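You operate a simulated robot arm through the tools that you are given. There is no shell and no other tool. Be economical: measure what you need, move in short steps, check, and stop when the job is done.

You run a simulated robot arm. Do the job below in one go: nothing can be reset, and whatever is moved stays where it is left.

## Task
Shut the rings drawer. Shut the sorter five wide drawer. Put two of the guide plates from the flat table top on the air bench top. Put the red tin on the flat table top away on the lower shelf of the grey shelving. Put the clear box marked "327" from the oil bench top on the coil bench top and the clear box marked "315" on the white log card. Fetch the mesh basket labelled "24" from the tooling bench top and set it on the top shelf of the grey shelving. Do these in any order. Set down upright: guide plate, red tin, clear box, mesh basket.
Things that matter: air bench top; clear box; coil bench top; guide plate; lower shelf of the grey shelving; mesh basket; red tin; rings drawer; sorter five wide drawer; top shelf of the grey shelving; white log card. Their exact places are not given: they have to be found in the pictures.

It is judged by the outcome, as a careful person would: the job done as asked, and still so three seconds after it is handed in. It fails if anything else is knocked over, pushed out of place, dropped, spilled or broken.

## Robot
A 7-joint arm with a two-finger parallel gripper on a trunk, on a base that drives. Base frame: it is fixed to the floor where the robot stands at the start and does not move with it; the origin is under the middle of the robot, x ahead of it, y to its left, z up. Lengths are in mm, angles in degrees, forces in N, time in s.
With the tool pointing down near the work surface it reaches from about 240 to 700 mm from the robot's upright axis, wherever it stands. Its first joint turns from -166.0 to 166.0 degrees. Places, roughly: air bench top [-100, -4600, 900]; clear box [-6250, -2500, 750]; coil bench top [-5800, -1400, 800]; guide plate [-4500, -3000, 750]; lower shelf of the grey shelving [-1400, 1100, 600]; mesh basket [-5250, -250, 1000]; red tin [-4500, -3000, 750]; rings drawer [400, 200, 800]; sorter five wide drawer [-1600, -2300, 800]; top shelf of the grey shelving [-1400, 1100, 1600]; white log card [-6500, -3000, 750]. Payload 3.43 kg.
Tool frame: the origin (TCP) lies between the finger pads and is the grasp point; the fingertips stand 30 mm ahead of it; z points along the fingers, y is the line along which they close. The gripper opens to 94 mm. The fingers are 28 mm wide and 10 mm thick; the gripper's body (50 by 96 mm) begins 55 mm behind the TCP.
Orientation is that of the tool frame in the base frame, as [roll, pitch, yaw] about the fixed x, y, z axes, in that order (R = Rz(yaw) Ry(pitch) Rx(roll)). With the fingers straight down and closing along the base's y, the tool's x points along the base's -x, its y along +y and its z along -z.

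## Interface
- The arm moves only by the tool arm_command. Its arguments are lists of equal length, an entry for each row: "slide": the shift along the tool's x, y, z in mm, a list of three; "rotation": the turn, a rotation vector about the tool's x, y, z in degrees, a list of three; "jaw": the closure, from 0 (fully open) to 1 (shut). In form: {"slide": [[x, y, z], ...], "rotation": [[wx, wy, wz], ...], "jaw": [jaw, ...]}. A call has 1 to 8 rows; each row is the pose to reach, as a shift and turn from the pose commanded when the call began, along the tool's axes at that moment. A row lasts 0.2 s, in which the tool goes at most 50 mm and 8.6 degrees; a call with a longer step from one row to the next is refused whole, and so is a gripper value outside its range. Where a pose cannot be reached the arm comes as near as it can. A force on the tool above 40 N (or 10 N above the force at the start of the call, whichever is more), or a blocked arm, ends the call early, and 0.2 s more pass. Each finger travels about 108 mm/s and halts on what it meets, pressing with about 25 N; the grip force reading is that of the motor and also rises with nothing between the fingers. The clock runs only during rows and for 0.2 s after the last one: add rows that repeat a pose to give the fingers time. The reply holds the time, the measured pose of the TCP, the force on the tool along the base axes, the opening and the grip force, in the units named above and with some noise, with the torque about the TCP (base axes, N m) and any sound that the robot's microphone picked up, and new pictures: "show" is both (left out), scene, wrist or none.
- Cameras (640 x 400 px; columns grow to the right, rows downward): "scene" is now at [372.2, 98.7, 1218.2]; the picture's right is [-0.00, -0.17, -0.99], its down [-0.36, -0.92, 0.16] and it looks along [-0.93, 0.36, -0.06] (base axes); focal length 214 px, centre (320, 200). "wrist" rides on the gripper at [76, 14, -102] in the tool frame; the picture's right is [-0.18, 0.98, 0.00], its down [-0.75, -0.14, -0.64] and it looks along [-0.63, -0.12, 0.77] (tool axes); focal length 243 px, centre (320, 200).
- raise_lower(by): slides the trunk up (or, below 0, down) by that many mm; the arm and the scene camera ride with it, the base frame stays. It gives what a move gives, with no picture.
- base_move(legs): drives the robot by 1 to 6 legs, each [ahead, left, turn to the left] in mm, mm and degrees, along the robot's own axes; the way and the turn of a leg run together, so that a leg with both is an arc; at most 1500 mm and 180 degrees a leg. The arm and the cameras ride along, it lands a little off, and it stops where it bumps. It gives what a move gives, and a new picture of the scene camera.
- pan_tilt(pan, tilt): turns the head with the scene camera to pan (to the left, within 80 degrees either way) and tilt (down, from -29 to 69), counted from straight ahead of the robot. It gives what a move gives, and a new picture of the scene camera.
- pixel_to_xyz(camera, pixels): for up to 12 pixels [column, row] of the newest picture of that camera ("zoom" is the newest enlarged one), the place [x, y, z] in the base frame of the surface seen there, good to about 2 mm. No time passes.
- close_up(camera, box): a new picture of the part [left, top, right, bottom] of that camera's present view, enlarged. No time passes.
- job_done(): hands the job in; it is judged then, once.

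Keep the steps short. Do not move on a guess: measure, check each grasp and each placing, and mend mistakes. In all there are 138 turns and 260 pictures (those below and enlarged ones count). Leave the gripper open and the arm clear of the work at the hand-in unless told otherwise, and finish with a single line.

The tools are called after "Call:" as a command line: name --argument value ..., lists and objects as JSON in quotes. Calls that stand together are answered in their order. arm_command: Moves the arm, as the interface text tells. Its arguments: {"type":"object","properties":{"slide":{"type":"array"},"rotation":{"type":"array"},"jaw":{"type":"array"},"show":{"type":"string","enum":["both","scene","wrist","none"]}},"required":["slide","rotation","jaw"]} The other tools are called the same way: raise_lower (by) slides the trunk up or down; base_move (legs) drives the base; pan_tilt (pan, tilt) turns the head that bears the scene camera; pixel_to_xyz (camera, pixels) gives the place of the surface under pixels of a picture; close_up (camera, box) takes an enlarged picture of a part of a camera's view; job_done () hands the job in.

At the start:

```text
t: 0.0
position: [363.9, 45.0, 1097.4]
tool_rot: [-180.0, 0.0, 180.0]
force: [0.0, -0.2, -0.6]
wrist_torque: [0.04, 0.01, 0.0]
grip_width: 94.1
grasp_force: 0.0
trunk travel left (down, up): [-250.0, 340.0]
robot x, y, heading: [0.8, 3.7, -0.3]
head pan, tilt: [80.2, 68.8]
```

scene: 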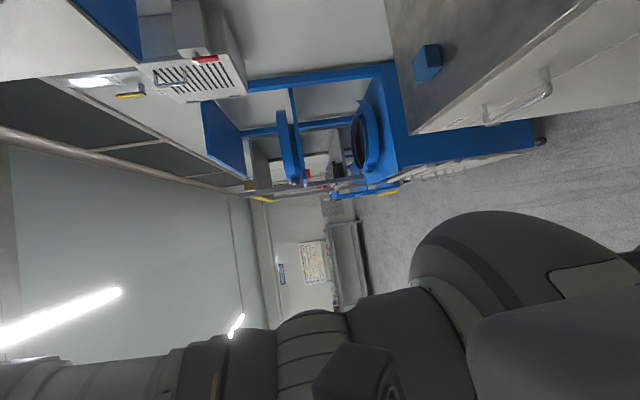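
wrist: 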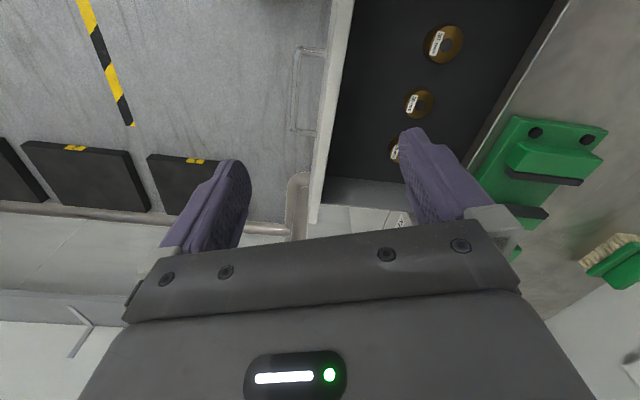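

The head looks far left and the picture is rolled. I turn it ahead and down to see the rings drawer.

Call:
pan_tilt --pan 0 --tilt 45

```text
t: 1.5
position: [363.2, 45.0, 1097.3]
tool_rot: [-180.0, 0.0, -180.0]
force: [0.1, 0.4, 0.9]
wrist_torque: [0.02, 0.02, -0.01]
grip_width: 94.0
grasp_force: 0.0
trunk travel left (down, up): [-250.0, 340.0]
robot x, y, heading: [-0.9, -2.7, -0.1]
head pan, tilt: [0.0, 45.0]
```

scene: 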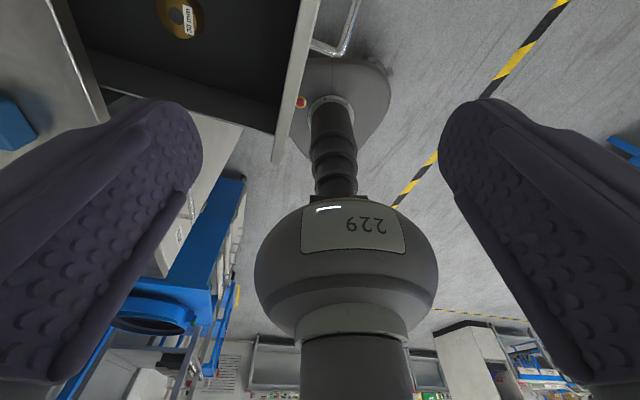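

The picture is upside down and looks back at the robot. I measure a few pixels to learn the geometry.

Call:
pixel_to_xyz --camera "scene" --pixels '[[180, 20], [290, 80], [100, 200], [540, 200], [350, 230], [350, 350], [340, 80], [330, 140], [280, 365], [450, 350]]'

Call:
pixel_to_xyz --camera "wrist" --pixels '[[440, 40], [325, 100], [300, 90], [540, 160], [80, 170], [215, 190], [440, 180], [320, 330], [400, 215], [120, 60]]'

```text
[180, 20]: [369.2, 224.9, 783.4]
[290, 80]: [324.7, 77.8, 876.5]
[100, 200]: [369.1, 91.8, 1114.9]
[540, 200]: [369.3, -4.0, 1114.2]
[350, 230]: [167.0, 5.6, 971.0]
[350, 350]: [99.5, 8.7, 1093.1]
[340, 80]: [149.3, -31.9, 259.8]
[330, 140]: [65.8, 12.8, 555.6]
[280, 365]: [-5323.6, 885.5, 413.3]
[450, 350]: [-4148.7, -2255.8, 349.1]
```

```text
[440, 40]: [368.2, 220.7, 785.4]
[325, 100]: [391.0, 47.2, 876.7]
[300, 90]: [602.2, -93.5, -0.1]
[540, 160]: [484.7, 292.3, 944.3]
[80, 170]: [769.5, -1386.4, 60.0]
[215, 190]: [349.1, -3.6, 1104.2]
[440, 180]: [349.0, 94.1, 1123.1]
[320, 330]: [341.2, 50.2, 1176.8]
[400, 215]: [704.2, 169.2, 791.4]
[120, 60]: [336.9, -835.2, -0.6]
```

The readings show that the head's "ahead" lies along the tool's z and that the camera sits near the hand. I tilt it to -25 to look down ahead.

Call:
pan_tilt --pan 0 --tilt -29

Call:
pan_tilt --pan 60 --tilt -25

```text
t: 3.0
position: [364.2, 44.9, 1097.4]
tool_rot: [-180.0, -0.1, -180.0]
force: [-0.9, -0.1, -0.5]
wrist_torque: [0.01, 0.0, 0.01]
grip_width: 94.1
grasp_force: 0.0
trunk travel left (down, up): [-250.0, 340.0]
robot x, y, heading: [-2.1, -2.1, -0.1]
head pan, tilt: [0.0, -28.6]
```

scene: 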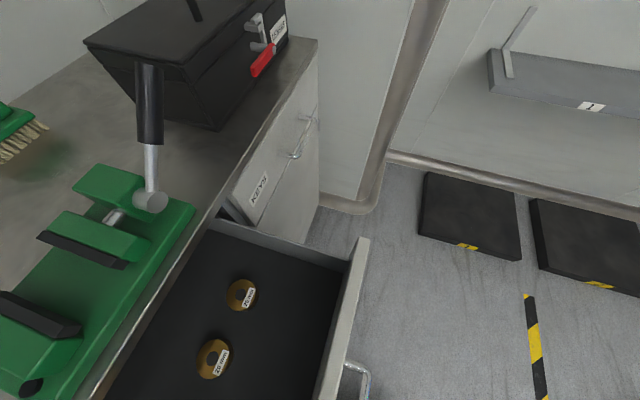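

```text
t: 4.3
position: [364.8, 45.2, 1097.6]
tool_rot: [180.0, 0.0, -179.9]
force: [-1.4, 0.1, -1.1]
wrist_torque: [-0.02, 0.01, -0.01]
grip_width: 94.1
grasp_force: 0.0
trunk travel left (down, up): [-250.0, 340.0]
robot x, y, heading: [0.2, -2.4, -0.0]
head pan, tilt: [60.0, -25.0]
```

scene: 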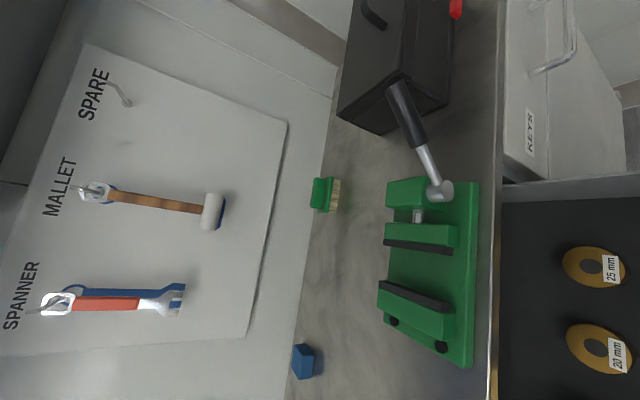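

The open drawer holding the 20 mm and 25 mm rings is the rings drawer, and it slides along y. I look straight down to measure it.

Call:
pan_tilt --pan 0 --tilt 0

```text
t: 5.6
position: [365.0, 44.6, 1096.5]
tool_rot: [180.0, 0.0, 179.8]
force: [-0.6, -0.6, 0.0]
wrist_torque: [0.02, -0.02, -0.02]
grip_width: 94.0
grasp_force: 0.1
trunk travel left (down, up): [-250.0, 340.0]
robot x, y, heading: [-2.1, 0.9, -0.2]
head pan, tilt: [0.0, 0.0]
```

scene: 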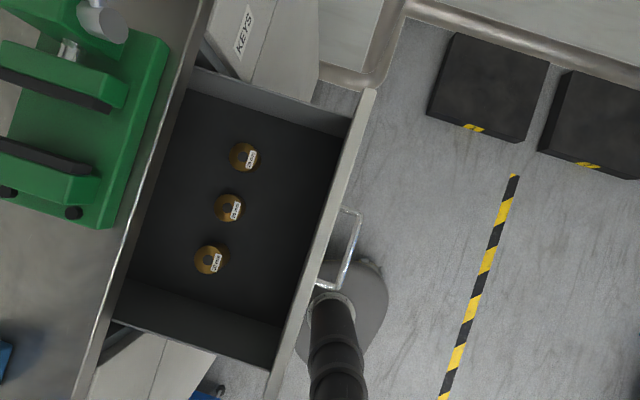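

Measure the drawer front, its handle and the bench edge.

Call:
pixel_to_xyz --camera "scene" --pixels '[[368, 94], [345, 160], [310, 270], [275, 366], [346, 212], [355, 240], [335, 286], [195, 80], [118, 310], [205, 20], [240, 60], [150, 180]]'

```text
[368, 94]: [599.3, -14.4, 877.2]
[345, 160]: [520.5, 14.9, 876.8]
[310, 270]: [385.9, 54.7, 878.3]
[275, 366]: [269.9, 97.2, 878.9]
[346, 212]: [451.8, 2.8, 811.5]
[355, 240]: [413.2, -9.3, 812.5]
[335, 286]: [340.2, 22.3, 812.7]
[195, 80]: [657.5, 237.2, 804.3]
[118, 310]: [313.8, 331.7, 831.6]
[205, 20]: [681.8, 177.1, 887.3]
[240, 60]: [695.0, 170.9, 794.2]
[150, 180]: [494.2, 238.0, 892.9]
```

The drawer front is rotated: its closing direction is about (0.32, 0.947) and it must travel about 205 mm. I'll push the handle bar with closed fingers. First I turn the tool and move in front of the handle while still high.

Call:
arm_command --slide '[[-4, -12, 0], [-8, -24, 0], [-12, -36, 0], [-16, -48, 0], [-20, -60, 0], [-24, -72, 0], [-28, -84, 0], [-31, -94, 0]]' --rotation '[[0, 0, -8.5], [0, 0, -17], [0, 0, -25.5], [0, 0, -34], [0, 0, -42.5], [0, 0, -51], [0, 0, -59.5], [0, 0, -68]]' --jaw '[0.2, 0.4, 0.6, 0.8, 1, 1, 1, 1]'

```text
t: 7.4
position: [394.8, -48.9, 1096.7]
tool_rot: [180.0, 0.1, -111.9]
force: [0.2, 0.2, 1.1]
wrist_torque: [0.02, 0.0, -0.01]
grip_width: 0.0
grasp_force: 25.2
trunk travel left (down, up): [-250.0, 340.0]
robot x, y, heading: [1.3, -0.3, -0.1]
head pan, tilt: [0.0, 0.0]
```

scene: 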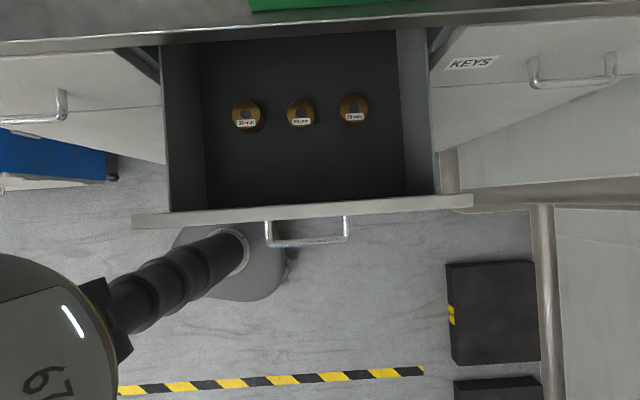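
wrist: 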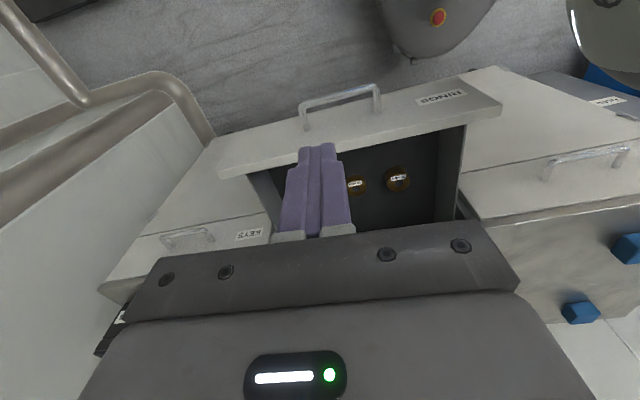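

The scene camera does ride with the hand, and the wrist picture shows the "RINGS" label. I re-measure the handle bar.

Call:
pixel_to_xyz --camera "scene" --pixels '[[306, 242], [270, 244], [347, 238], [140, 222], [300, 215], [468, 203], [560, 110], [500, 85], [300, 35]]'

```text
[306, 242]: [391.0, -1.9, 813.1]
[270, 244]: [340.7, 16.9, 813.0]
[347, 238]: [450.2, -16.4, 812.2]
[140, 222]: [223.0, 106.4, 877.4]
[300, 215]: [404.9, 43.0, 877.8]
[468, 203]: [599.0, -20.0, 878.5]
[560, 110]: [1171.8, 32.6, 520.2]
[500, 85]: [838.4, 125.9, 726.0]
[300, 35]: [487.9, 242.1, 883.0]
```

Next I turn the last 3.3 degrees, shift 15 mm to the handle's middle and lower to TCP z≈826, outside the bar.

Call:
arm_command --slide '[[0, 15, 30], [0, 15, 75], [0, 15, 120], [0, 15, 165], [0, 15, 210], [0, 15, 250], [0, 15, 271]]' --rotation '[[0, 0, -3.3], [0, 0, -3.3], [0, 0, -3.3], [0, 0, -3.3], [0, 0, -3.3], [0, 0, -3.3], [0, 0, -3.3]]' --jaw '[1, 1, 1, 1, 1, 1, 1]'

```text
t: 9.0
position: [384.0, -42.0, 831.5]
tool_rot: [-179.6, 0.2, -108.7]
force: [-3.3, 0.6, 22.3]
wrist_torque: [1.9, -0.71, 0.46]
grip_width: 0.0
grasp_force: 25.2
trunk travel left (down, up): [-250.0, 340.0]
robot x, y, heading: [3.0, 0.7, 0.1]
head pan, tilt: [0.0, 0.0]
stopped in row 7: the force on the tool passed its limit at 73 N (the readings are from after the stop); the commanded pose is now the measured one
```

scene: 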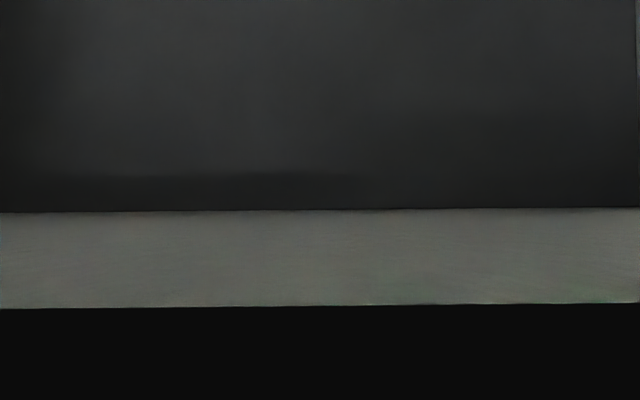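
wrist: 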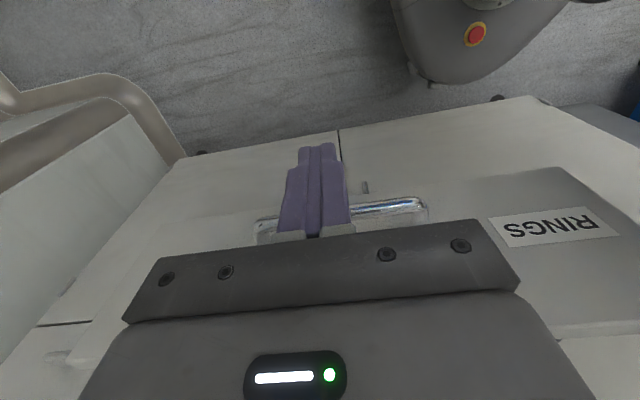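

The low-hanging head camera on the tool's -x side touched the top of the drawer panel. I back up and turn the tool 90° so that side faces along the panel.

Call:
arm_command --slide '[[0, 0, -40], [0, 0, -80], [0, 0, -80], [0, 0, -80], [0, 0, -80], [0, 0, -80], [0, 0, -80], [0, 0, -80]]' --rotation '[[0, 0, 0], [0, 0, 8], [0, 0, 16.5], [0, 0, 25], [0, 0, 33.5], [0, 0, 42], [0, 0, 50.5], [0, 0, 59]]' --jaw '[1, 1, 1, 1, 1, 1, 1, 1]' --show "none"

Call:
arm_command --slide '[[0, 0, 0], [0, 0, 0], [0, 0, 0], [0, 0, 0]]' --rotation '[[0, 0, 8], [0, 0, 16], [0, 0, 24], [0, 0, 30.5]]' --jaw '[1, 1, 1, 1]'

```text
t: 10.8
position: [383.6, -43.2, 909.6]
tool_rot: [179.9, 0.4, -167.9]
force: [-0.9, -0.4, -0.2]
wrist_torque: [0.01, 0.03, 0.01]
grip_width: 0.0
grasp_force: 25.0
trunk travel left (down, up): [-250.0, 340.0]
robot x, y, heading: [-0.3, -1.7, 0.2]
head pan, tilt: [0.0, 0.0]
```

```text
t: 11.8
position: [382.8, -41.4, 909.2]
tool_rot: [179.7, 0.4, 161.7]
force: [-0.7, -0.5, 0.7]
wrist_torque: [-0.04, 0.01, -0.01]
grip_width: 0.0
grasp_force: 25.1
trunk travel left (down, up): [-250.0, 340.0]
robot x, y, heading: [0.5, 0.5, 0.0]
head pan, tilt: [0.0, 0.0]
```

scene: 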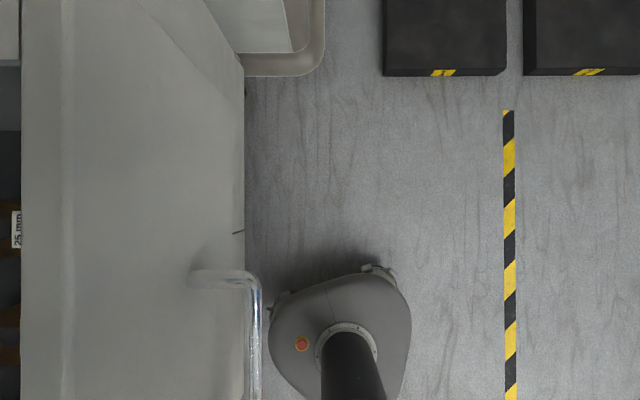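
wrist: 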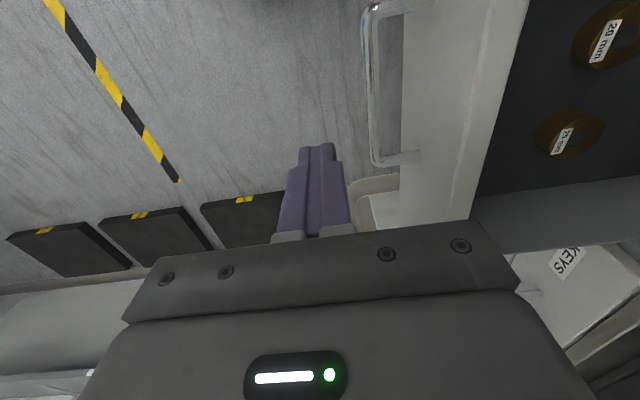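

The fingers are beside the handle and clear of it. I lower 82 mm.

Call:
arm_command --slide '[[0, 0, 40], [0, 0, 82], [0, 15, 82]]' --rotation '[[0, 0, 0], [0, 0, 0], [0, 0, 0]]' --jaw '[1, 1, 1]' --show "wrist"

```text
t: 12.6
position: [389.2, -26.9, 829.0]
tool_rot: [179.7, 0.4, 161.8]
force: [0.4, 0.6, 0.2]
wrist_torque: [-0.02, -0.04, -0.01]
grip_width: 0.0
grasp_force: 25.1
trunk travel left (down, up): [-250.0, 340.0]
robot x, y, heading: [-1.8, -1.2, -0.2]
head pan, tilt: [0.0, 0.0]
```

wrist: 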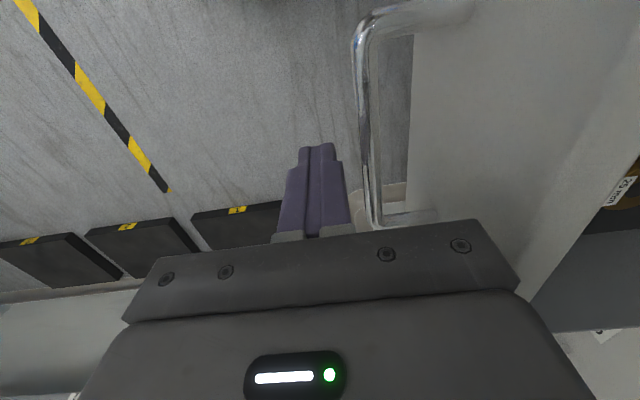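

Free and clear. I push along +y in small rows, 4 mm lower so the fingertips overlap the bar better.

Call:
arm_command --slide '[[0, 10, 4], [0, 28, 4], [0, 46, 4], [0, 64, 4], [0, 82, 4], [0, 100, 4], [0, 118, 4], [0, 136, 4]]' --rotation '[[0, 0, 0], [0, 0, 0], [0, 0, 0], [0, 0, 0], [0, 0, 0], [0, 0, 0], [0, 0, 0], [0, 0, 0]]' --jaw '[1, 1, 1, 1, 1, 1, 1, 1]' --show "wrist"

```text
t: 14.4
position: [428.5, 102.3, 824.4]
tool_rot: [179.8, 0.3, 162.0]
force: [0.4, 0.3, 0.2]
wrist_torque: [0.0, -0.02, -0.03]
grip_width: 0.0
grasp_force: 25.0
trunk travel left (down, up): [-250.0, 340.0]
robot x, y, heading: [0.4, -2.0, -0.0]
head pan, tilt: [0.0, 0.0]
```

wrist: 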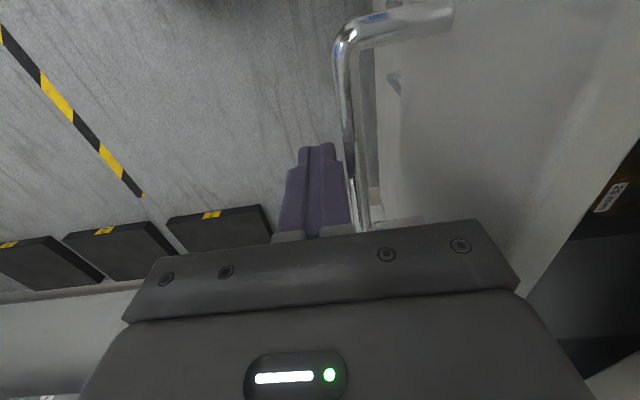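

The drawer is moving. I keep pushing until it stops.

Call:
arm_command --slide '[[0, 18, 0], [0, 36, 0], [0, 54, 0], [0, 66, 0], [0, 76, 0], [0, 84, 0], [0, 92, 0], [0, 100, 0]]' --rotation '[[0, 0, 0], [0, 0, 0], [0, 0, 0], [0, 0, 0], [0, 0, 0], [0, 0, 0], [0, 0, 0], [0, 0, 0]]' --jaw '[1, 1, 1, 1, 1, 1, 1, 1]'

```text
t: 16.2
position: [459.4, 190.7, 824.7]
tool_rot: [-180.0, 0.2, 161.6]
force: [-8.3, -22.0, -0.7]
wrist_torque: [-0.39, 0.2, 0.18]
grip_width: 0.2
grasp_force: 25.0
trunk travel left (down, up): [-250.0, 340.0]
robot x, y, heading: [0.5, -0.1, -0.1]
head pan, tilt: [0.0, 0.0]
```

scene: 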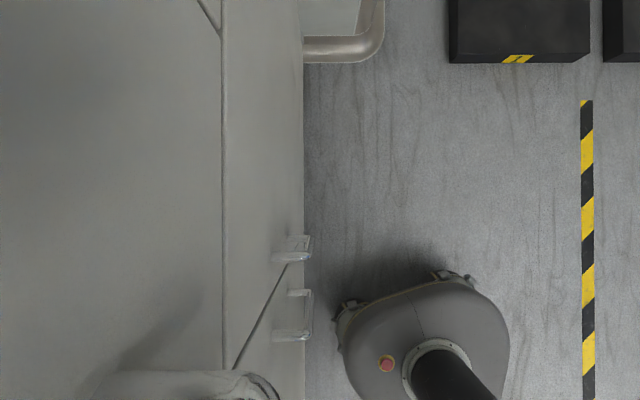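
wrist: 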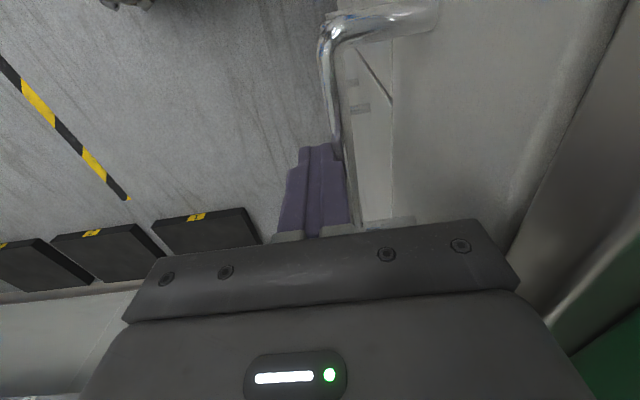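

It met a stop with 22 N against the push. I back off, rise and check.

Call:
arm_command --slide '[[0, -30, 0], [0, -70, 0], [0, -110, -20], [0, -130, -60], [0, -140, -105], [0, -150, -150], [0, -160, -195], [0, -170, -240]]' --rotation '[[0, 0, 0], [0, 0, 0], [0, 0, 0], [0, 0, 0], [0, 0, 0], [0, 0, 0], [0, 0, 0], [0, 0, 0]]' --jaw '[1, 1, 1, 0.8, 0.6, 0.4, 0.2, 0]'

```text
t: 18.0
position: [406.5, 34.2, 1068.1]
tool_rot: [179.8, 0.2, 161.8]
force: [0.4, 0.7, 0.2]
wrist_torque: [0.0, -0.03, 0.01]
grip_width: 94.1
grasp_force: 0.2
trunk travel left (down, up): [-250.0, 340.0]
robot x, y, heading: [1.2, -1.0, 0.1]
head pan, tilt: [0.0, 0.0]
```

scene: 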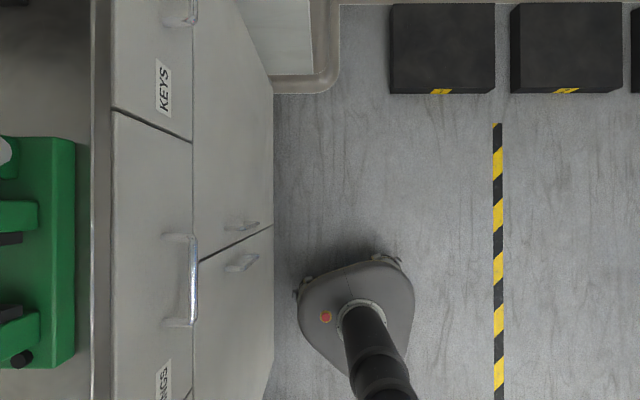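
wrist: 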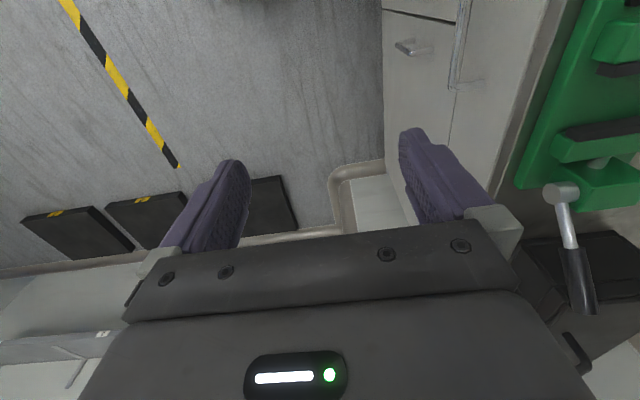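

The RINGS drawer is flush with KEYS, so it is shut. Next I raise the hand to point ahead horizontally so the head camera sees upright, then look around.

Call:
arm_command --slide '[[0, -10, 0], [0, -20, 0], [0, -30, 0]]' --rotation '[[0, 0, -7], [0, 0, -14], [0, 0, -18.2]]' --jaw '[0, 0, 0]' --show "none"

Call:
arm_command --slide '[[0, 0, 0], [0, 0, -15], [0, 0, -30], [0, 0, -45], [0, 0, -60], [0, 0, -75], [0, 0, -90], [0, 0, -100]]' --rotation '[[0, -8.5, 0], [0, -17, 0], [0, -25.5, 0], [0, -34, 0], [0, -42.5, 0], [0, -51, 0], [0, -59.5, 0], [0, -68, 0]]' --jaw '[0, 0, 0, 0, 0, 0, 0, 0]' --show "none"

Call:
arm_command --slide '[[0, 0, 0], [0, 0, 0], [0, 0, 0]]' --rotation '[[0, -8, 0], [0, -16, 0], [0, -22, 0]]' --jaw '[0, 0, 0]' --show "none"

Call:
pan_tilt --pan -70 --tilt 15

```text
t: 18.8
position: [398.2, 5.8, 1067.3]
tool_rot: [179.8, 0.3, -179.8]
force: [0.3, -0.4, -0.2]
wrist_torque: [-0.03, 0.02, 0.0]
grip_width: 94.0
grasp_force: 0.0
trunk travel left (down, up): [-250.0, 340.0]
robot x, y, heading: [0.3, -1.7, 0.1]
head pan, tilt: [0.0, 0.0]
```

```text
t: 20.6
position: [495.1, 13.4, 1178.9]
tool_rot: [179.6, 68.4, 179.8]
force: [0.3, -0.4, 0.2]
wrist_torque: [-0.02, 0.0, 0.0]
grip_width: 94.0
grasp_force: 0.0
out of reach, approached as far as the arm can: row 4, 5, 6, 7, 8
trunk travel left (down, up): [-250.0, 340.0]
robot x, y, heading: [0.5, -1.4, -0.1]
head pan, tilt: [0.0, 0.0]
```

```text
t: 21.4
position: [500.9, 11.6, 1174.0]
tool_rot: [17.7, 89.6, 17.9]
force: [0.1, 1.0, -0.1]
wrist_torque: [0.0, -0.04, 0.0]
grip_width: 93.9
grasp_force: 0.1
out of reach, approached as far as the arm can: row 1, 2, 3
trunk travel left (down, up): [-250.0, 340.0]
robot x, y, heading: [-2.7, -1.7, 0.0]
head pan, tilt: [0.0, 0.0]
```

```text
t: 22.8
position: [500.0, 13.1, 1175.1]
tool_rot: [24.7, 89.7, 24.7]
force: [0.5, 0.0, 0.4]
wrist_torque: [0.05, 0.02, 0.03]
grip_width: 94.1
grasp_force: 0.1
trunk travel left (down, up): [-250.0, 340.0]
robot x, y, heading: [-0.0, 0.6, -0.0]
head pan, tilt: [-70.0, 15.0]
```

scene: 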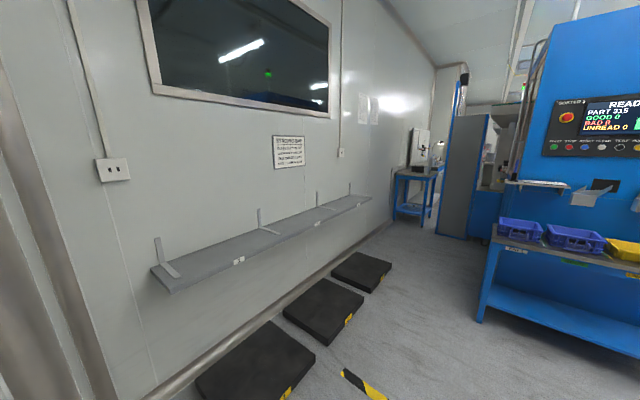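

The views are upright now, with a blue sorter machine to the right. I turn the robot right to face it and look.

Call:
base_move --legs '[[0, 0, -110]]'

Call:
pan_tilt --pan 0 --tilt 10

Call:
pan_tilt --pan -75 --tilt 10

```text
t: 27.9
position: [-169.3, -471.4, 1174.1]
tool_rot: [22.2, 89.5, -88.9]
force: [-0.8, -0.4, 0.0]
wrist_torque: [0.02, -0.02, 0.01]
grip_width: 93.9
grasp_force: 0.0
trunk travel left (down, up): [-250.0, 340.0]
robot x, y, heading: [-2.9, -1.6, -111.3]
head pan, tilt: [-70.0, 15.0]
```

scene: 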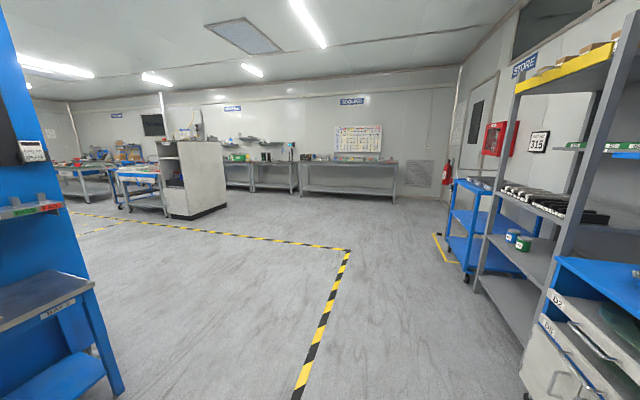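

```text
t: 29.3
position: [-168.8, -470.8, 1175.3]
tool_rot: [22.0, 89.6, -89.1]
force: [-0.5, 0.8, 0.1]
wrist_torque: [0.02, 0.01, -0.02]
grip_width: 94.0
grasp_force: 0.1
trunk travel left (down, up): [-250.0, 340.0]
robot x, y, heading: [0.4, -0.3, -111.3]
head pan, tilt: [0.0, 10.0]
```

scene: 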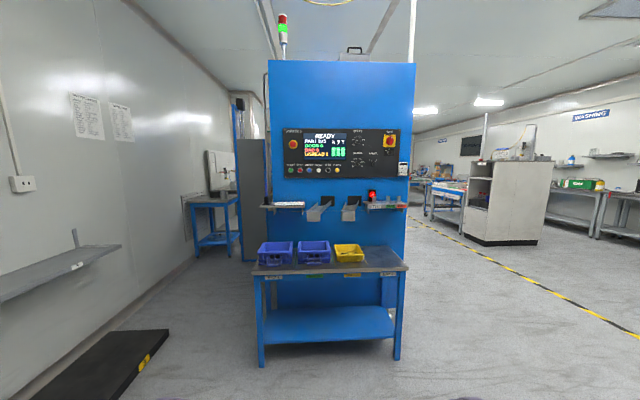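

```text
t: 30.8
position: [-168.8, -471.7, 1174.2]
tool_rot: [21.7, 89.7, -89.3]
force: [0.5, 0.9, 0.4]
wrist_torque: [0.0, -0.01, -0.02]
grip_width: 94.2
grasp_force: 0.1
trunk travel left (down, up): [-250.0, 340.0]
robot x, y, heading: [0.9, 2.7, -111.2]
head pan, tilt: [-75.0, 10.0]
```

scene: 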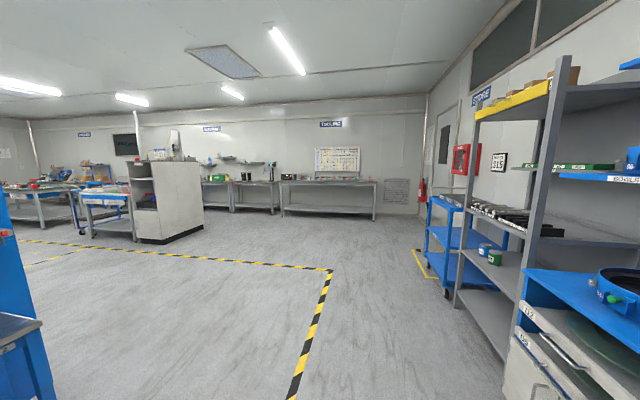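

I see the grey shelving (STORE) to the right and the white cabinet and benches far off. I measure several places in this view.

Call:
pixel_to_xyz --camera "scene" --pixels '[[500, 108], [545, 85], [560, 65], [480, 215], [485, 290], [505, 265], [170, 170], [165, 238], [330, 190], [255, 185], [105, 200], [30, 190]]'

Call:
pan_tilt --pan -20 --tilt 15

```text
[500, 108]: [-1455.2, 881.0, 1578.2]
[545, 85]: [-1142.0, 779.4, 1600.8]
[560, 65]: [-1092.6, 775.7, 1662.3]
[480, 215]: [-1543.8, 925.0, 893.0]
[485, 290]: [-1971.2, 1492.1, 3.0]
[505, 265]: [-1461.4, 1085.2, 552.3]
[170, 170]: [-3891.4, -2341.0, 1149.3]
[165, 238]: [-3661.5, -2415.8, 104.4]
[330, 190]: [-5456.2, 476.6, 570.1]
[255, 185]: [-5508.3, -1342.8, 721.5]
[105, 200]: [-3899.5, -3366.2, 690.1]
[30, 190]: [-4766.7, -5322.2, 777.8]
```

```text
t: 32.0
position: [-169.5, -470.6, 1175.5]
tool_rot: [21.9, 89.5, -89.2]
force: [-0.1, -0.1, 0.4]
wrist_torque: [0.01, 0.0, 0.01]
grip_width: 93.9
grasp_force: 0.0
trunk travel left (down, up): [-250.0, 340.0]
robot x, y, heading: [-4.6, 4.5, -111.3]
head pan, tilt: [-20.0, 15.0]
```

scene: 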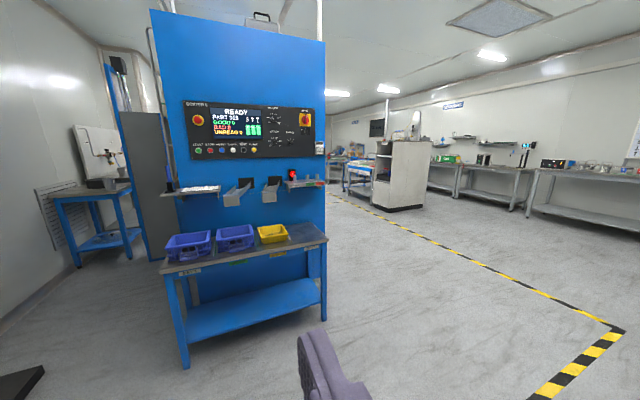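

Measure the sorter and its table.

Call:
pixel_to_xyz --camera "scene" --pixels '[[315, 150], [180, 150], [322, 240], [175, 265], [120, 150], [90, 190], [235, 235], [400, 205]]'

```text
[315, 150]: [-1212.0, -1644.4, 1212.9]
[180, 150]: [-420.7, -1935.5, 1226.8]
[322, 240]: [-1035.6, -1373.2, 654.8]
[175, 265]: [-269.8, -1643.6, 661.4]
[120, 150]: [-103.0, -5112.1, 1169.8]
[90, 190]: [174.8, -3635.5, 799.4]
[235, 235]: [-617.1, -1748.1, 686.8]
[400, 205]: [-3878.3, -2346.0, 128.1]
```

The room is rotated about 18.7°, and the drawer should be on the sorter's right flank. I drive right, then ahead, keeping well clear, then look left.

Call:
base_move --legs '[[0, 0, 2.5], [0, -1500, 0], [0, -150, 0], [1350, 0, 0], [1300, 0, 0]]'

Call:
pan_tilt --pan 78 --tilt 25

```text
t: 53.1
position: [-2464.8, -2470.7, 1174.2]
tool_rot: [22.2, 89.6, -84.0]
force: [0.4, 0.2, -0.3]
wrist_torque: [-0.02, 0.0, 0.02]
grip_width: 93.9
grasp_force: 0.1
trunk travel left (down, up): [-250.0, 340.0]
robot x, y, heading: [-2333.4, -1985.8, -106.2]
head pan, tilt: [-20.0, 15.0]
```

scene: 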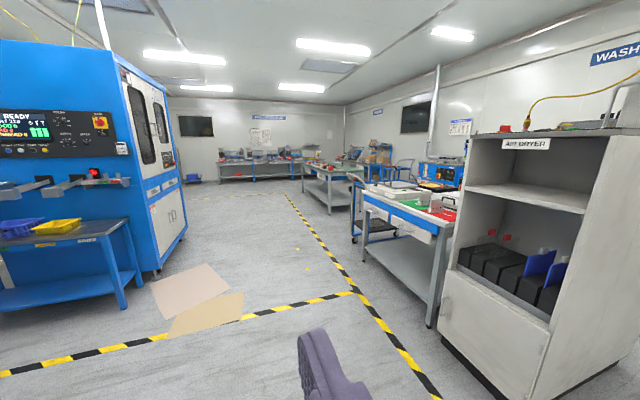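

```text
t: 54.9
position: [-2463.8, -2470.5, 1175.3]
tool_rot: [21.8, 89.6, -84.5]
force: [0.1, 0.7, 0.0]
wrist_torque: [0.02, 0.01, -0.03]
grip_width: 93.9
grasp_force: 0.0
trunk travel left (down, up): [-250.0, 340.0]
robot x, y, heading: [-2331.8, -1987.6, -106.3]
head pan, tilt: [78.0, 25.0]
```

scene: 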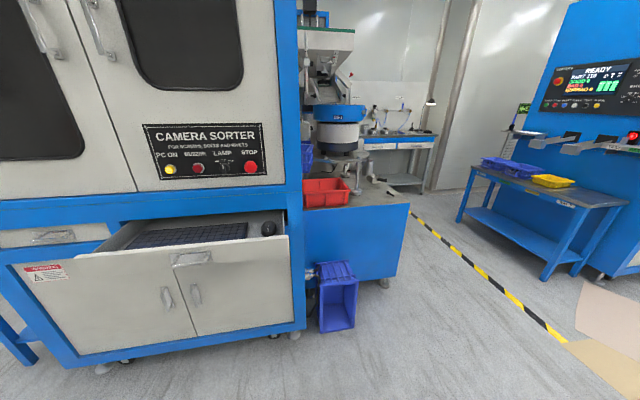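

There is a CAMERA SORTER with an open drawer to the left and another READY machine to the right. I measure them.

Call:
pixel_to_xyz --camera "scene" --pixels '[[190, 255], [30, 260], [285, 240], [190, 235], [60, 160], [205, 100], [330, 300], [490, 165], [600, 195], [600, 320], [550, 345], [350, 250]]'

Call:
close_up --camera "scene" --box '[0, 100, 320, 300]'

```text
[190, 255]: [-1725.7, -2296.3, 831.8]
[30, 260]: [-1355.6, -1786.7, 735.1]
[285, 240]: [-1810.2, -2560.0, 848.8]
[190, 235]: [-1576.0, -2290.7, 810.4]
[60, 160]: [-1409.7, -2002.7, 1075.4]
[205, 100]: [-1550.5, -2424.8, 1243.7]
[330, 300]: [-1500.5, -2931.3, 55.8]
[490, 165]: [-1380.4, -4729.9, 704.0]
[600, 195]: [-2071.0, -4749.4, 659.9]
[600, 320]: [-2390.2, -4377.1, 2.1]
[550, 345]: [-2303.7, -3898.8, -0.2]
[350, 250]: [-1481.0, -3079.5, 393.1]
```

```text
2.00 times, centred on (160, 200) of scene
```

zoom: 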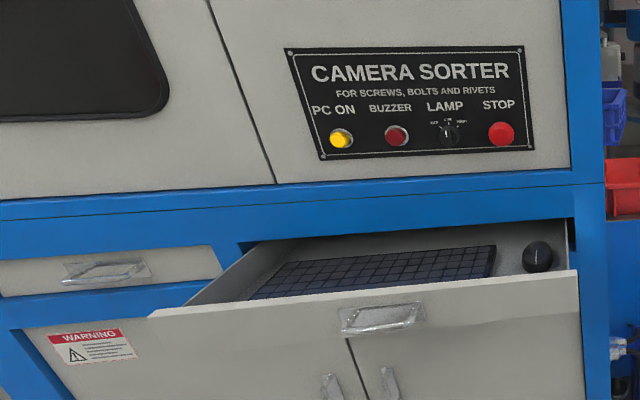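

This is the open wide drawer (front at about 200 mm out). I move 95 mm ahead, turn left to face it squarely, and lower the trunk.

Call:
base_move --legs '[[95, -40, 0], [0, 0, 87.6]]'

Call:
raise_lower --by -240

Call:
pan_tilt --pan 0 --tilt 20

```text
t: 59.8
position: [-1921.1, -2214.4, 1173.7]
tool_rot: [21.3, 89.6, 2.9]
force: [-0.2, 0.4, -0.3]
wrist_torque: [-0.01, -0.02, -0.01]
grip_width: 94.1
grasp_force: 0.0
trunk travel left (down, up): [-250.0, 340.0]
robot x, y, heading: [-2399.0, -2069.4, -18.2]
head pan, tilt: [78.0, 25.0]
```

scene: 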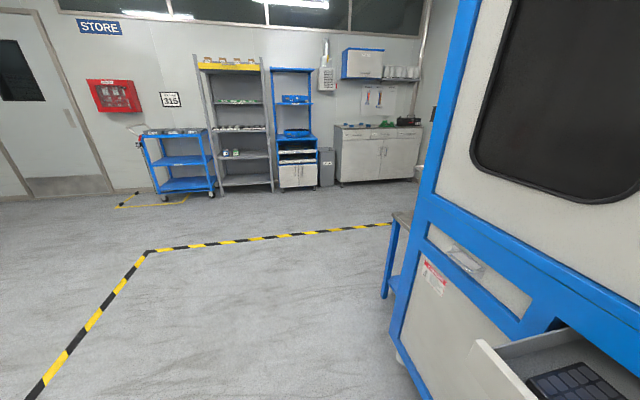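

```text
t: 62.2
position: [-1921.3, -2213.4, 935.5]
tool_rot: [21.2, 89.6, 2.8]
force: [0.3, 0.7, 0.8]
wrist_torque: [0.04, 0.0, 0.01]
grip_width: 93.8
grasp_force: 0.0
trunk travel left (down, up): [-10.0, 580.0]
robot x, y, heading: [-2397.2, -2067.2, -18.2]
head pan, tilt: [78.0, 25.0]
```

```text
t: 63.8
position: [-1920.9, -2213.6, 935.0]
tool_rot: [21.4, 89.6, 3.0]
force: [-0.2, -0.8, 0.2]
wrist_torque: [0.0, 0.01, 0.03]
grip_width: 94.0
grasp_force: 0.1
trunk travel left (down, up): [-10.0, 580.0]
robot x, y, heading: [-2403.6, -2066.9, -18.5]
head pan, tilt: [0.0, 20.0]
```

scene: 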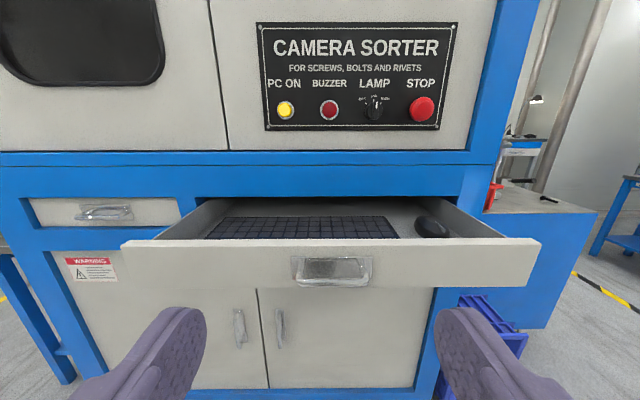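

I'm facing the drawer squarely. Measure the panel, the handle and the neighbouring closed front.

Call:
pixel_to_xyz --camera "scene" --pixels '[[250, 250], [250, 280], [330, 258], [330, 268], [335, 283], [150, 212], [400, 260], [535, 250], [128, 252], [330, 178], [310, 310]]'

```text
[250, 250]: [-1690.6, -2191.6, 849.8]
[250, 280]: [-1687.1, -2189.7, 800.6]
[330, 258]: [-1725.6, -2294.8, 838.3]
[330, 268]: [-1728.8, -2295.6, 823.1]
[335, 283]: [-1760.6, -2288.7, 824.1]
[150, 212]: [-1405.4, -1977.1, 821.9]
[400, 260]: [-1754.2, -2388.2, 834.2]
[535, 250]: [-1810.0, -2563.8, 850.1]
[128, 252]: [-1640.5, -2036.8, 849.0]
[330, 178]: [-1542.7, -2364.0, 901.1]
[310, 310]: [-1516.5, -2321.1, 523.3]
```

The drawer must travel about 205 mm. I close the fingers, lower to the handle's height (z≈825) and move 19 mm right.

Call:
arm_command --slide '[[30, -19, 0], [60, -19, 0], [90, -19, 0], [110, -19, 0], [110, -19, 30], [110, -19, 60], [110, -19, 90], [110, -19, 120]]' --rotation '[[0, 0, 0], [0, 0, 0], [0, 0, 0], [0, 0, 0], [0, 0, 0], [0, 0, 0], [0, 0, 0], [0, 0, 0]]' --jaw '[0.3, 0.6, 1, 1, 1, 1, 1, 1]'

```text
t: 65.6
position: [-1813.7, -2269.5, 825.5]
tool_rot: [24.9, 89.6, 6.6]
force: [-0.9, -0.3, 0.1]
wrist_torque: [0.01, -0.03, 0.0]
grip_width: 0.0
grasp_force: 25.0
trunk travel left (down, up): [-10.0, 580.0]
robot x, y, heading: [-2400.0, -2064.3, -18.4]
head pan, tilt: [0.0, 20.0]
```

scene: 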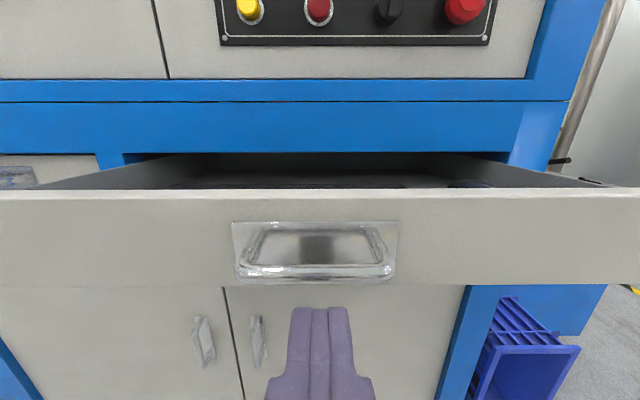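
wrist: 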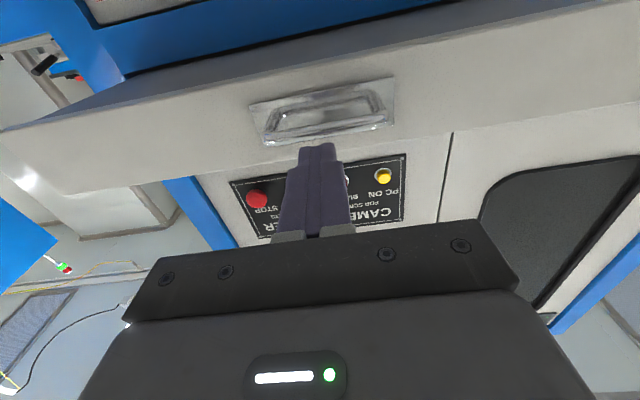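

The closed fingers are lined up with the pull, 26 mm short of it. I push forward with the arm.

Call:
arm_command --slide '[[0, 0, 20], [0, 0, 40], [0, 0, 60], [0, 0, 80], [0, 0, 100], [0, 0, 120], [0, 0, 140], [0, 0, 160]]' --rotation '[[0, 0, 0], [0, 0, 0], [0, 0, 0], [0, 0, 0], [0, 0, 0], [0, 0, 0], [0, 0, 0], [0, 0, 0]]' --jaw '[1, 1, 1, 1, 1, 1, 1, 1]' --show "scene"

```text
t: 67.4
position: [-1662.2, -2318.0, 826.7]
tool_rot: [22.6, 89.6, 4.3]
force: [-1.3, 0.4, 0.7]
wrist_torque: [-0.01, -0.01, -0.05]
grip_width: 0.2
grasp_force: 24.9
trunk travel left (down, up): [-10.0, 580.0]
robot x, y, heading: [-2399.3, -2067.0, -18.5]
head pan, tilt: [0.0, 20.0]
```

scene: 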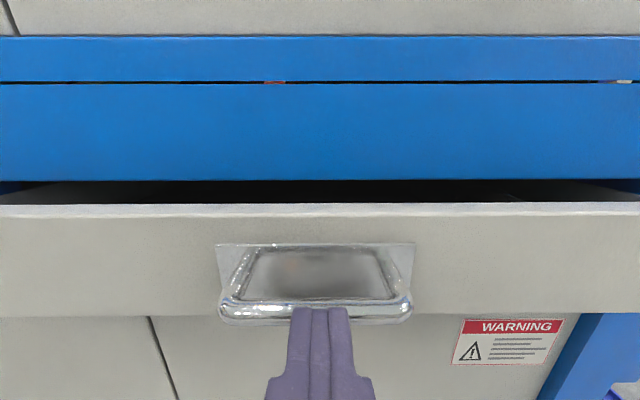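

The drawer is going in, with about 70 mm left. I continue.

Call:
arm_command --slide '[[0, 0, 18], [0, 0, 34], [0, 0, 48], [0, 0, 60], [0, 0, 68], [0, 0, 76], [0, 0, 84], [0, 0, 92]]' --rotation '[[0, 0, 0], [0, 0, 0], [0, 0, 0], [0, 0, 0], [0, 0, 0], [0, 0, 0], [0, 0, 0], [0, 0, 0]]' --jaw '[1, 1, 1, 1, 1, 1, 1, 1]' --show "scene"

```text
t: 68.9
position: [-1593.2, -2344.6, 826.2]
tool_rot: [28.5, 89.7, 10.1]
force: [-32.5, 11.0, 10.9]
wrist_torque: [-0.02, -0.17, 0.09]
grip_width: 0.0
grasp_force: 25.0
trunk travel left (down, up): [-10.0, 580.0]
robot x, y, heading: [-2401.4, -2066.1, -18.5]
head pan, tilt: [0.0, 20.0]
stopped in row 7: the force on the tool passed its limit at 53 N (the readings are from after the stop); the commanded pose is now the measured one
```

scene: 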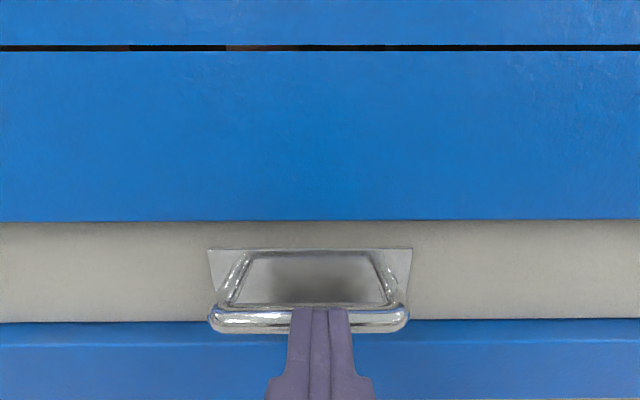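

The drawer is shut: it travelled 207 mm, its front is flush and it meets a stop. I retract, raise the trunk and turn toward the flat table.

Call:
arm_command --slide '[[0, 0, -40], [0, 0, -85], [0, 0, -130], [0, 0, -175], [0, 0, -220], [-30, 0, -265], [-60, 0, -300], [-90, 0, -310]]' --rotation '[[0, 0, 0], [0, 0, 0], [0, 0, 0], [0, 0, 0], [0, 0, 0], [0, 0, 0], [0, 0, 0], [0, 0, 0]]' --jaw '[1, 1, 1, 1, 1, 0.5, 0, 0]' --show "scene"

Call:
raise_lower --by 240

Call:
base_move --legs '[[-150, 0, 0], [0, 0, -120]]'

```text
refused: row 6 steps farther than a row can; nothing moved
```

```text
t: 69.5
position: [-1592.1, -2343.1, 830.8]
tool_rot: [175.6, 88.5, 157.1]
force: [0.6, -0.3, -0.6]
wrist_torque: [0.0, -0.01, 0.0]
grip_width: 0.0
grasp_force: 24.8
trunk travel left (down, up): [-29.0, 561.0]
robot x, y, heading: [-2399.8, -2065.9, -18.3]
head pan, tilt: [0.0, 20.0]
stopped: the force on the tool passed its limit at 54 N (the readings are from after the stop); the commanded pose is now the measured one
```

```text
t: 76.0
position: [-3215.2, -2547.3, 829.2]
tool_rot: [176.2, 88.5, 34.6]
force: [0.0, 0.1, 0.3]
wrist_torque: [0.01, -0.03, 0.03]
grip_width: 0.1
grasp_force: 24.4
trunk travel left (down, up): [-29.0, 561.0]
robot x, y, heading: [-2540.3, -2019.8, -141.5]
head pan, tilt: [0.0, 20.0]
```

scene: 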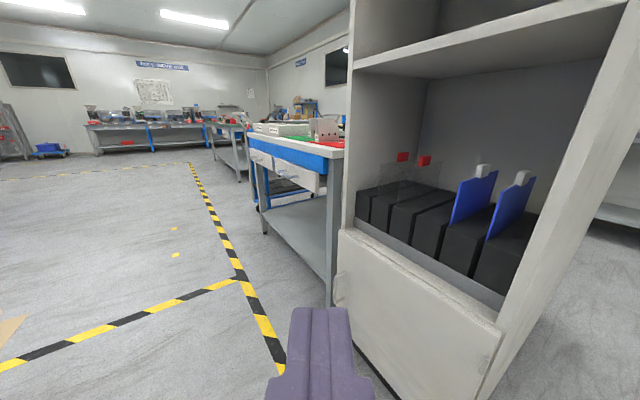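

One arm call was refused for too large a step, so the arm was still extended while the robot turned. Nothing was hit that I can see, and I'll check the drawer again. I retract the arm now.

Call:
arm_command --slide '[[0, 0, -40], [0, 0, -80], [0, 0, -120], [0, 0, -160], [0, 0, -200], [0, 0, -240], [0, 0, -270], [-30, 0, -290]]' --rotation '[[0, 0, 0], [0, 0, 0], [0, 0, 0], [0, 0, 0], [0, 0, 0], [0, 0, 0], [0, 0, 0], [0, 0, 0]]' --jaw '[1, 1, 1, 1, 1, 0.5, 0, 0]' --show "none"

Call:
raise_lower --by 260

Call:
pan_tilt --pan 79 --tilt 20

Call:
pan_tilt --pan 0 --tilt 20

```text
t: 77.8
position: [-2989.6, -2364.3, 867.6]
tool_rot: [176.0, 88.5, 34.5]
force: [0.0, -0.7, -0.5]
wrist_torque: [0.01, 0.04, -0.05]
grip_width: 93.9
grasp_force: 0.0
trunk travel left (down, up): [-29.0, 561.0]
robot x, y, heading: [-2541.0, -2019.4, -141.6]
head pan, tilt: [0.0, 20.0]
```

```text
t: 80.5
position: [-2990.7, -2364.8, 1126.2]
tool_rot: [176.1, 88.5, 34.6]
force: [-0.2, 0.7, 0.9]
wrist_torque: [-0.02, 0.0, -0.03]
grip_width: 93.9
grasp_force: 0.2
trunk travel left (down, up): [-289.0, 301.0]
robot x, y, heading: [-2543.5, -2021.3, -141.5]
head pan, tilt: [0.0, 20.0]
```

```text
t: 82.0
position: [-2990.9, -2365.6, 1125.9]
tool_rot: [176.1, 88.5, 34.6]
force: [-1.1, -0.8, 0.1]
wrist_torque: [0.04, -0.02, -0.01]
grip_width: 93.8
grasp_force: 0.1
trunk travel left (down, up): [-289.0, 301.0]
robot x, y, heading: [-2541.5, -2017.3, -141.5]
head pan, tilt: [79.0, 20.0]
```

scene: 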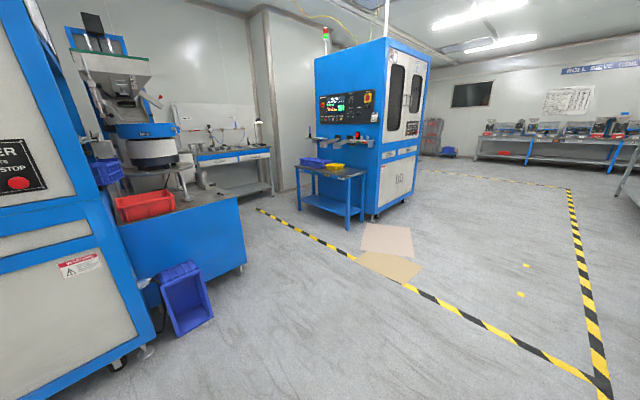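

```text
t: 83.5
position: [-2989.5, -2365.0, 1127.3]
tool_rot: [176.0, 88.6, 34.5]
force: [-0.1, -0.3, -0.4]
wrist_torque: [-0.02, -0.02, 0.03]
grip_width: 93.8
grasp_force: 0.1
trunk travel left (down, up): [-289.0, 301.0]
robot x, y, heading: [-2541.7, -2017.6, -141.6]
head pan, tilt: [0.0, 20.0]
```

scene: 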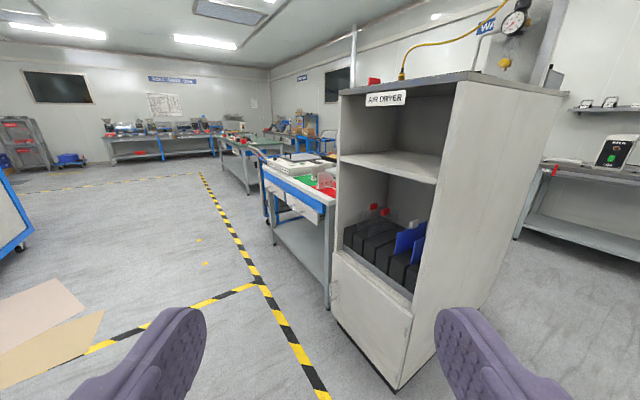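

Measure the table beyond the dryer.

Call:
pixel_to_xyz --camera "scene" --pixels '[[300, 160], [265, 168], [330, 195], [322, 305], [270, 240], [245, 140], [215, 135], [250, 190], [395, 90], [395, 385], [245, 300]]'

Call:
close_up --camera "scene" --box '[190, 110, 350, 210]'

```text
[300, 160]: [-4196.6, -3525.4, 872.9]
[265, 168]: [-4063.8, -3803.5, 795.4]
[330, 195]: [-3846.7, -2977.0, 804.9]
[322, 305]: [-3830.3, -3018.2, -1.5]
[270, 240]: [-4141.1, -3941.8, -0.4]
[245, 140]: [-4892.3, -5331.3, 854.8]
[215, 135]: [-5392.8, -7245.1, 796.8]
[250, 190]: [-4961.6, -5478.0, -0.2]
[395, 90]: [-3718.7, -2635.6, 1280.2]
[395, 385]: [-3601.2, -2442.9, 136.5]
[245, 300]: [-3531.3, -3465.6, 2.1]
```

```text
4.00 times, centred on (270, 160) of scene
```

zoom: 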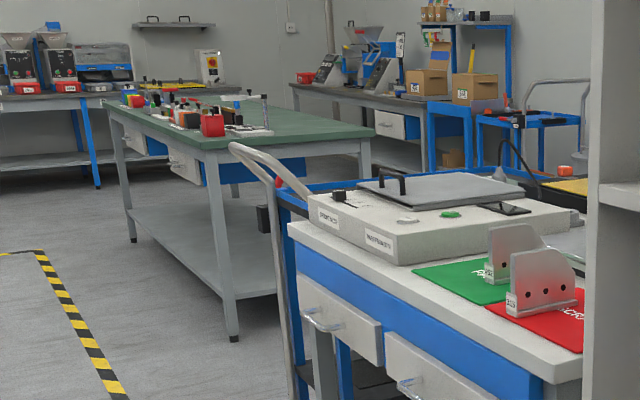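

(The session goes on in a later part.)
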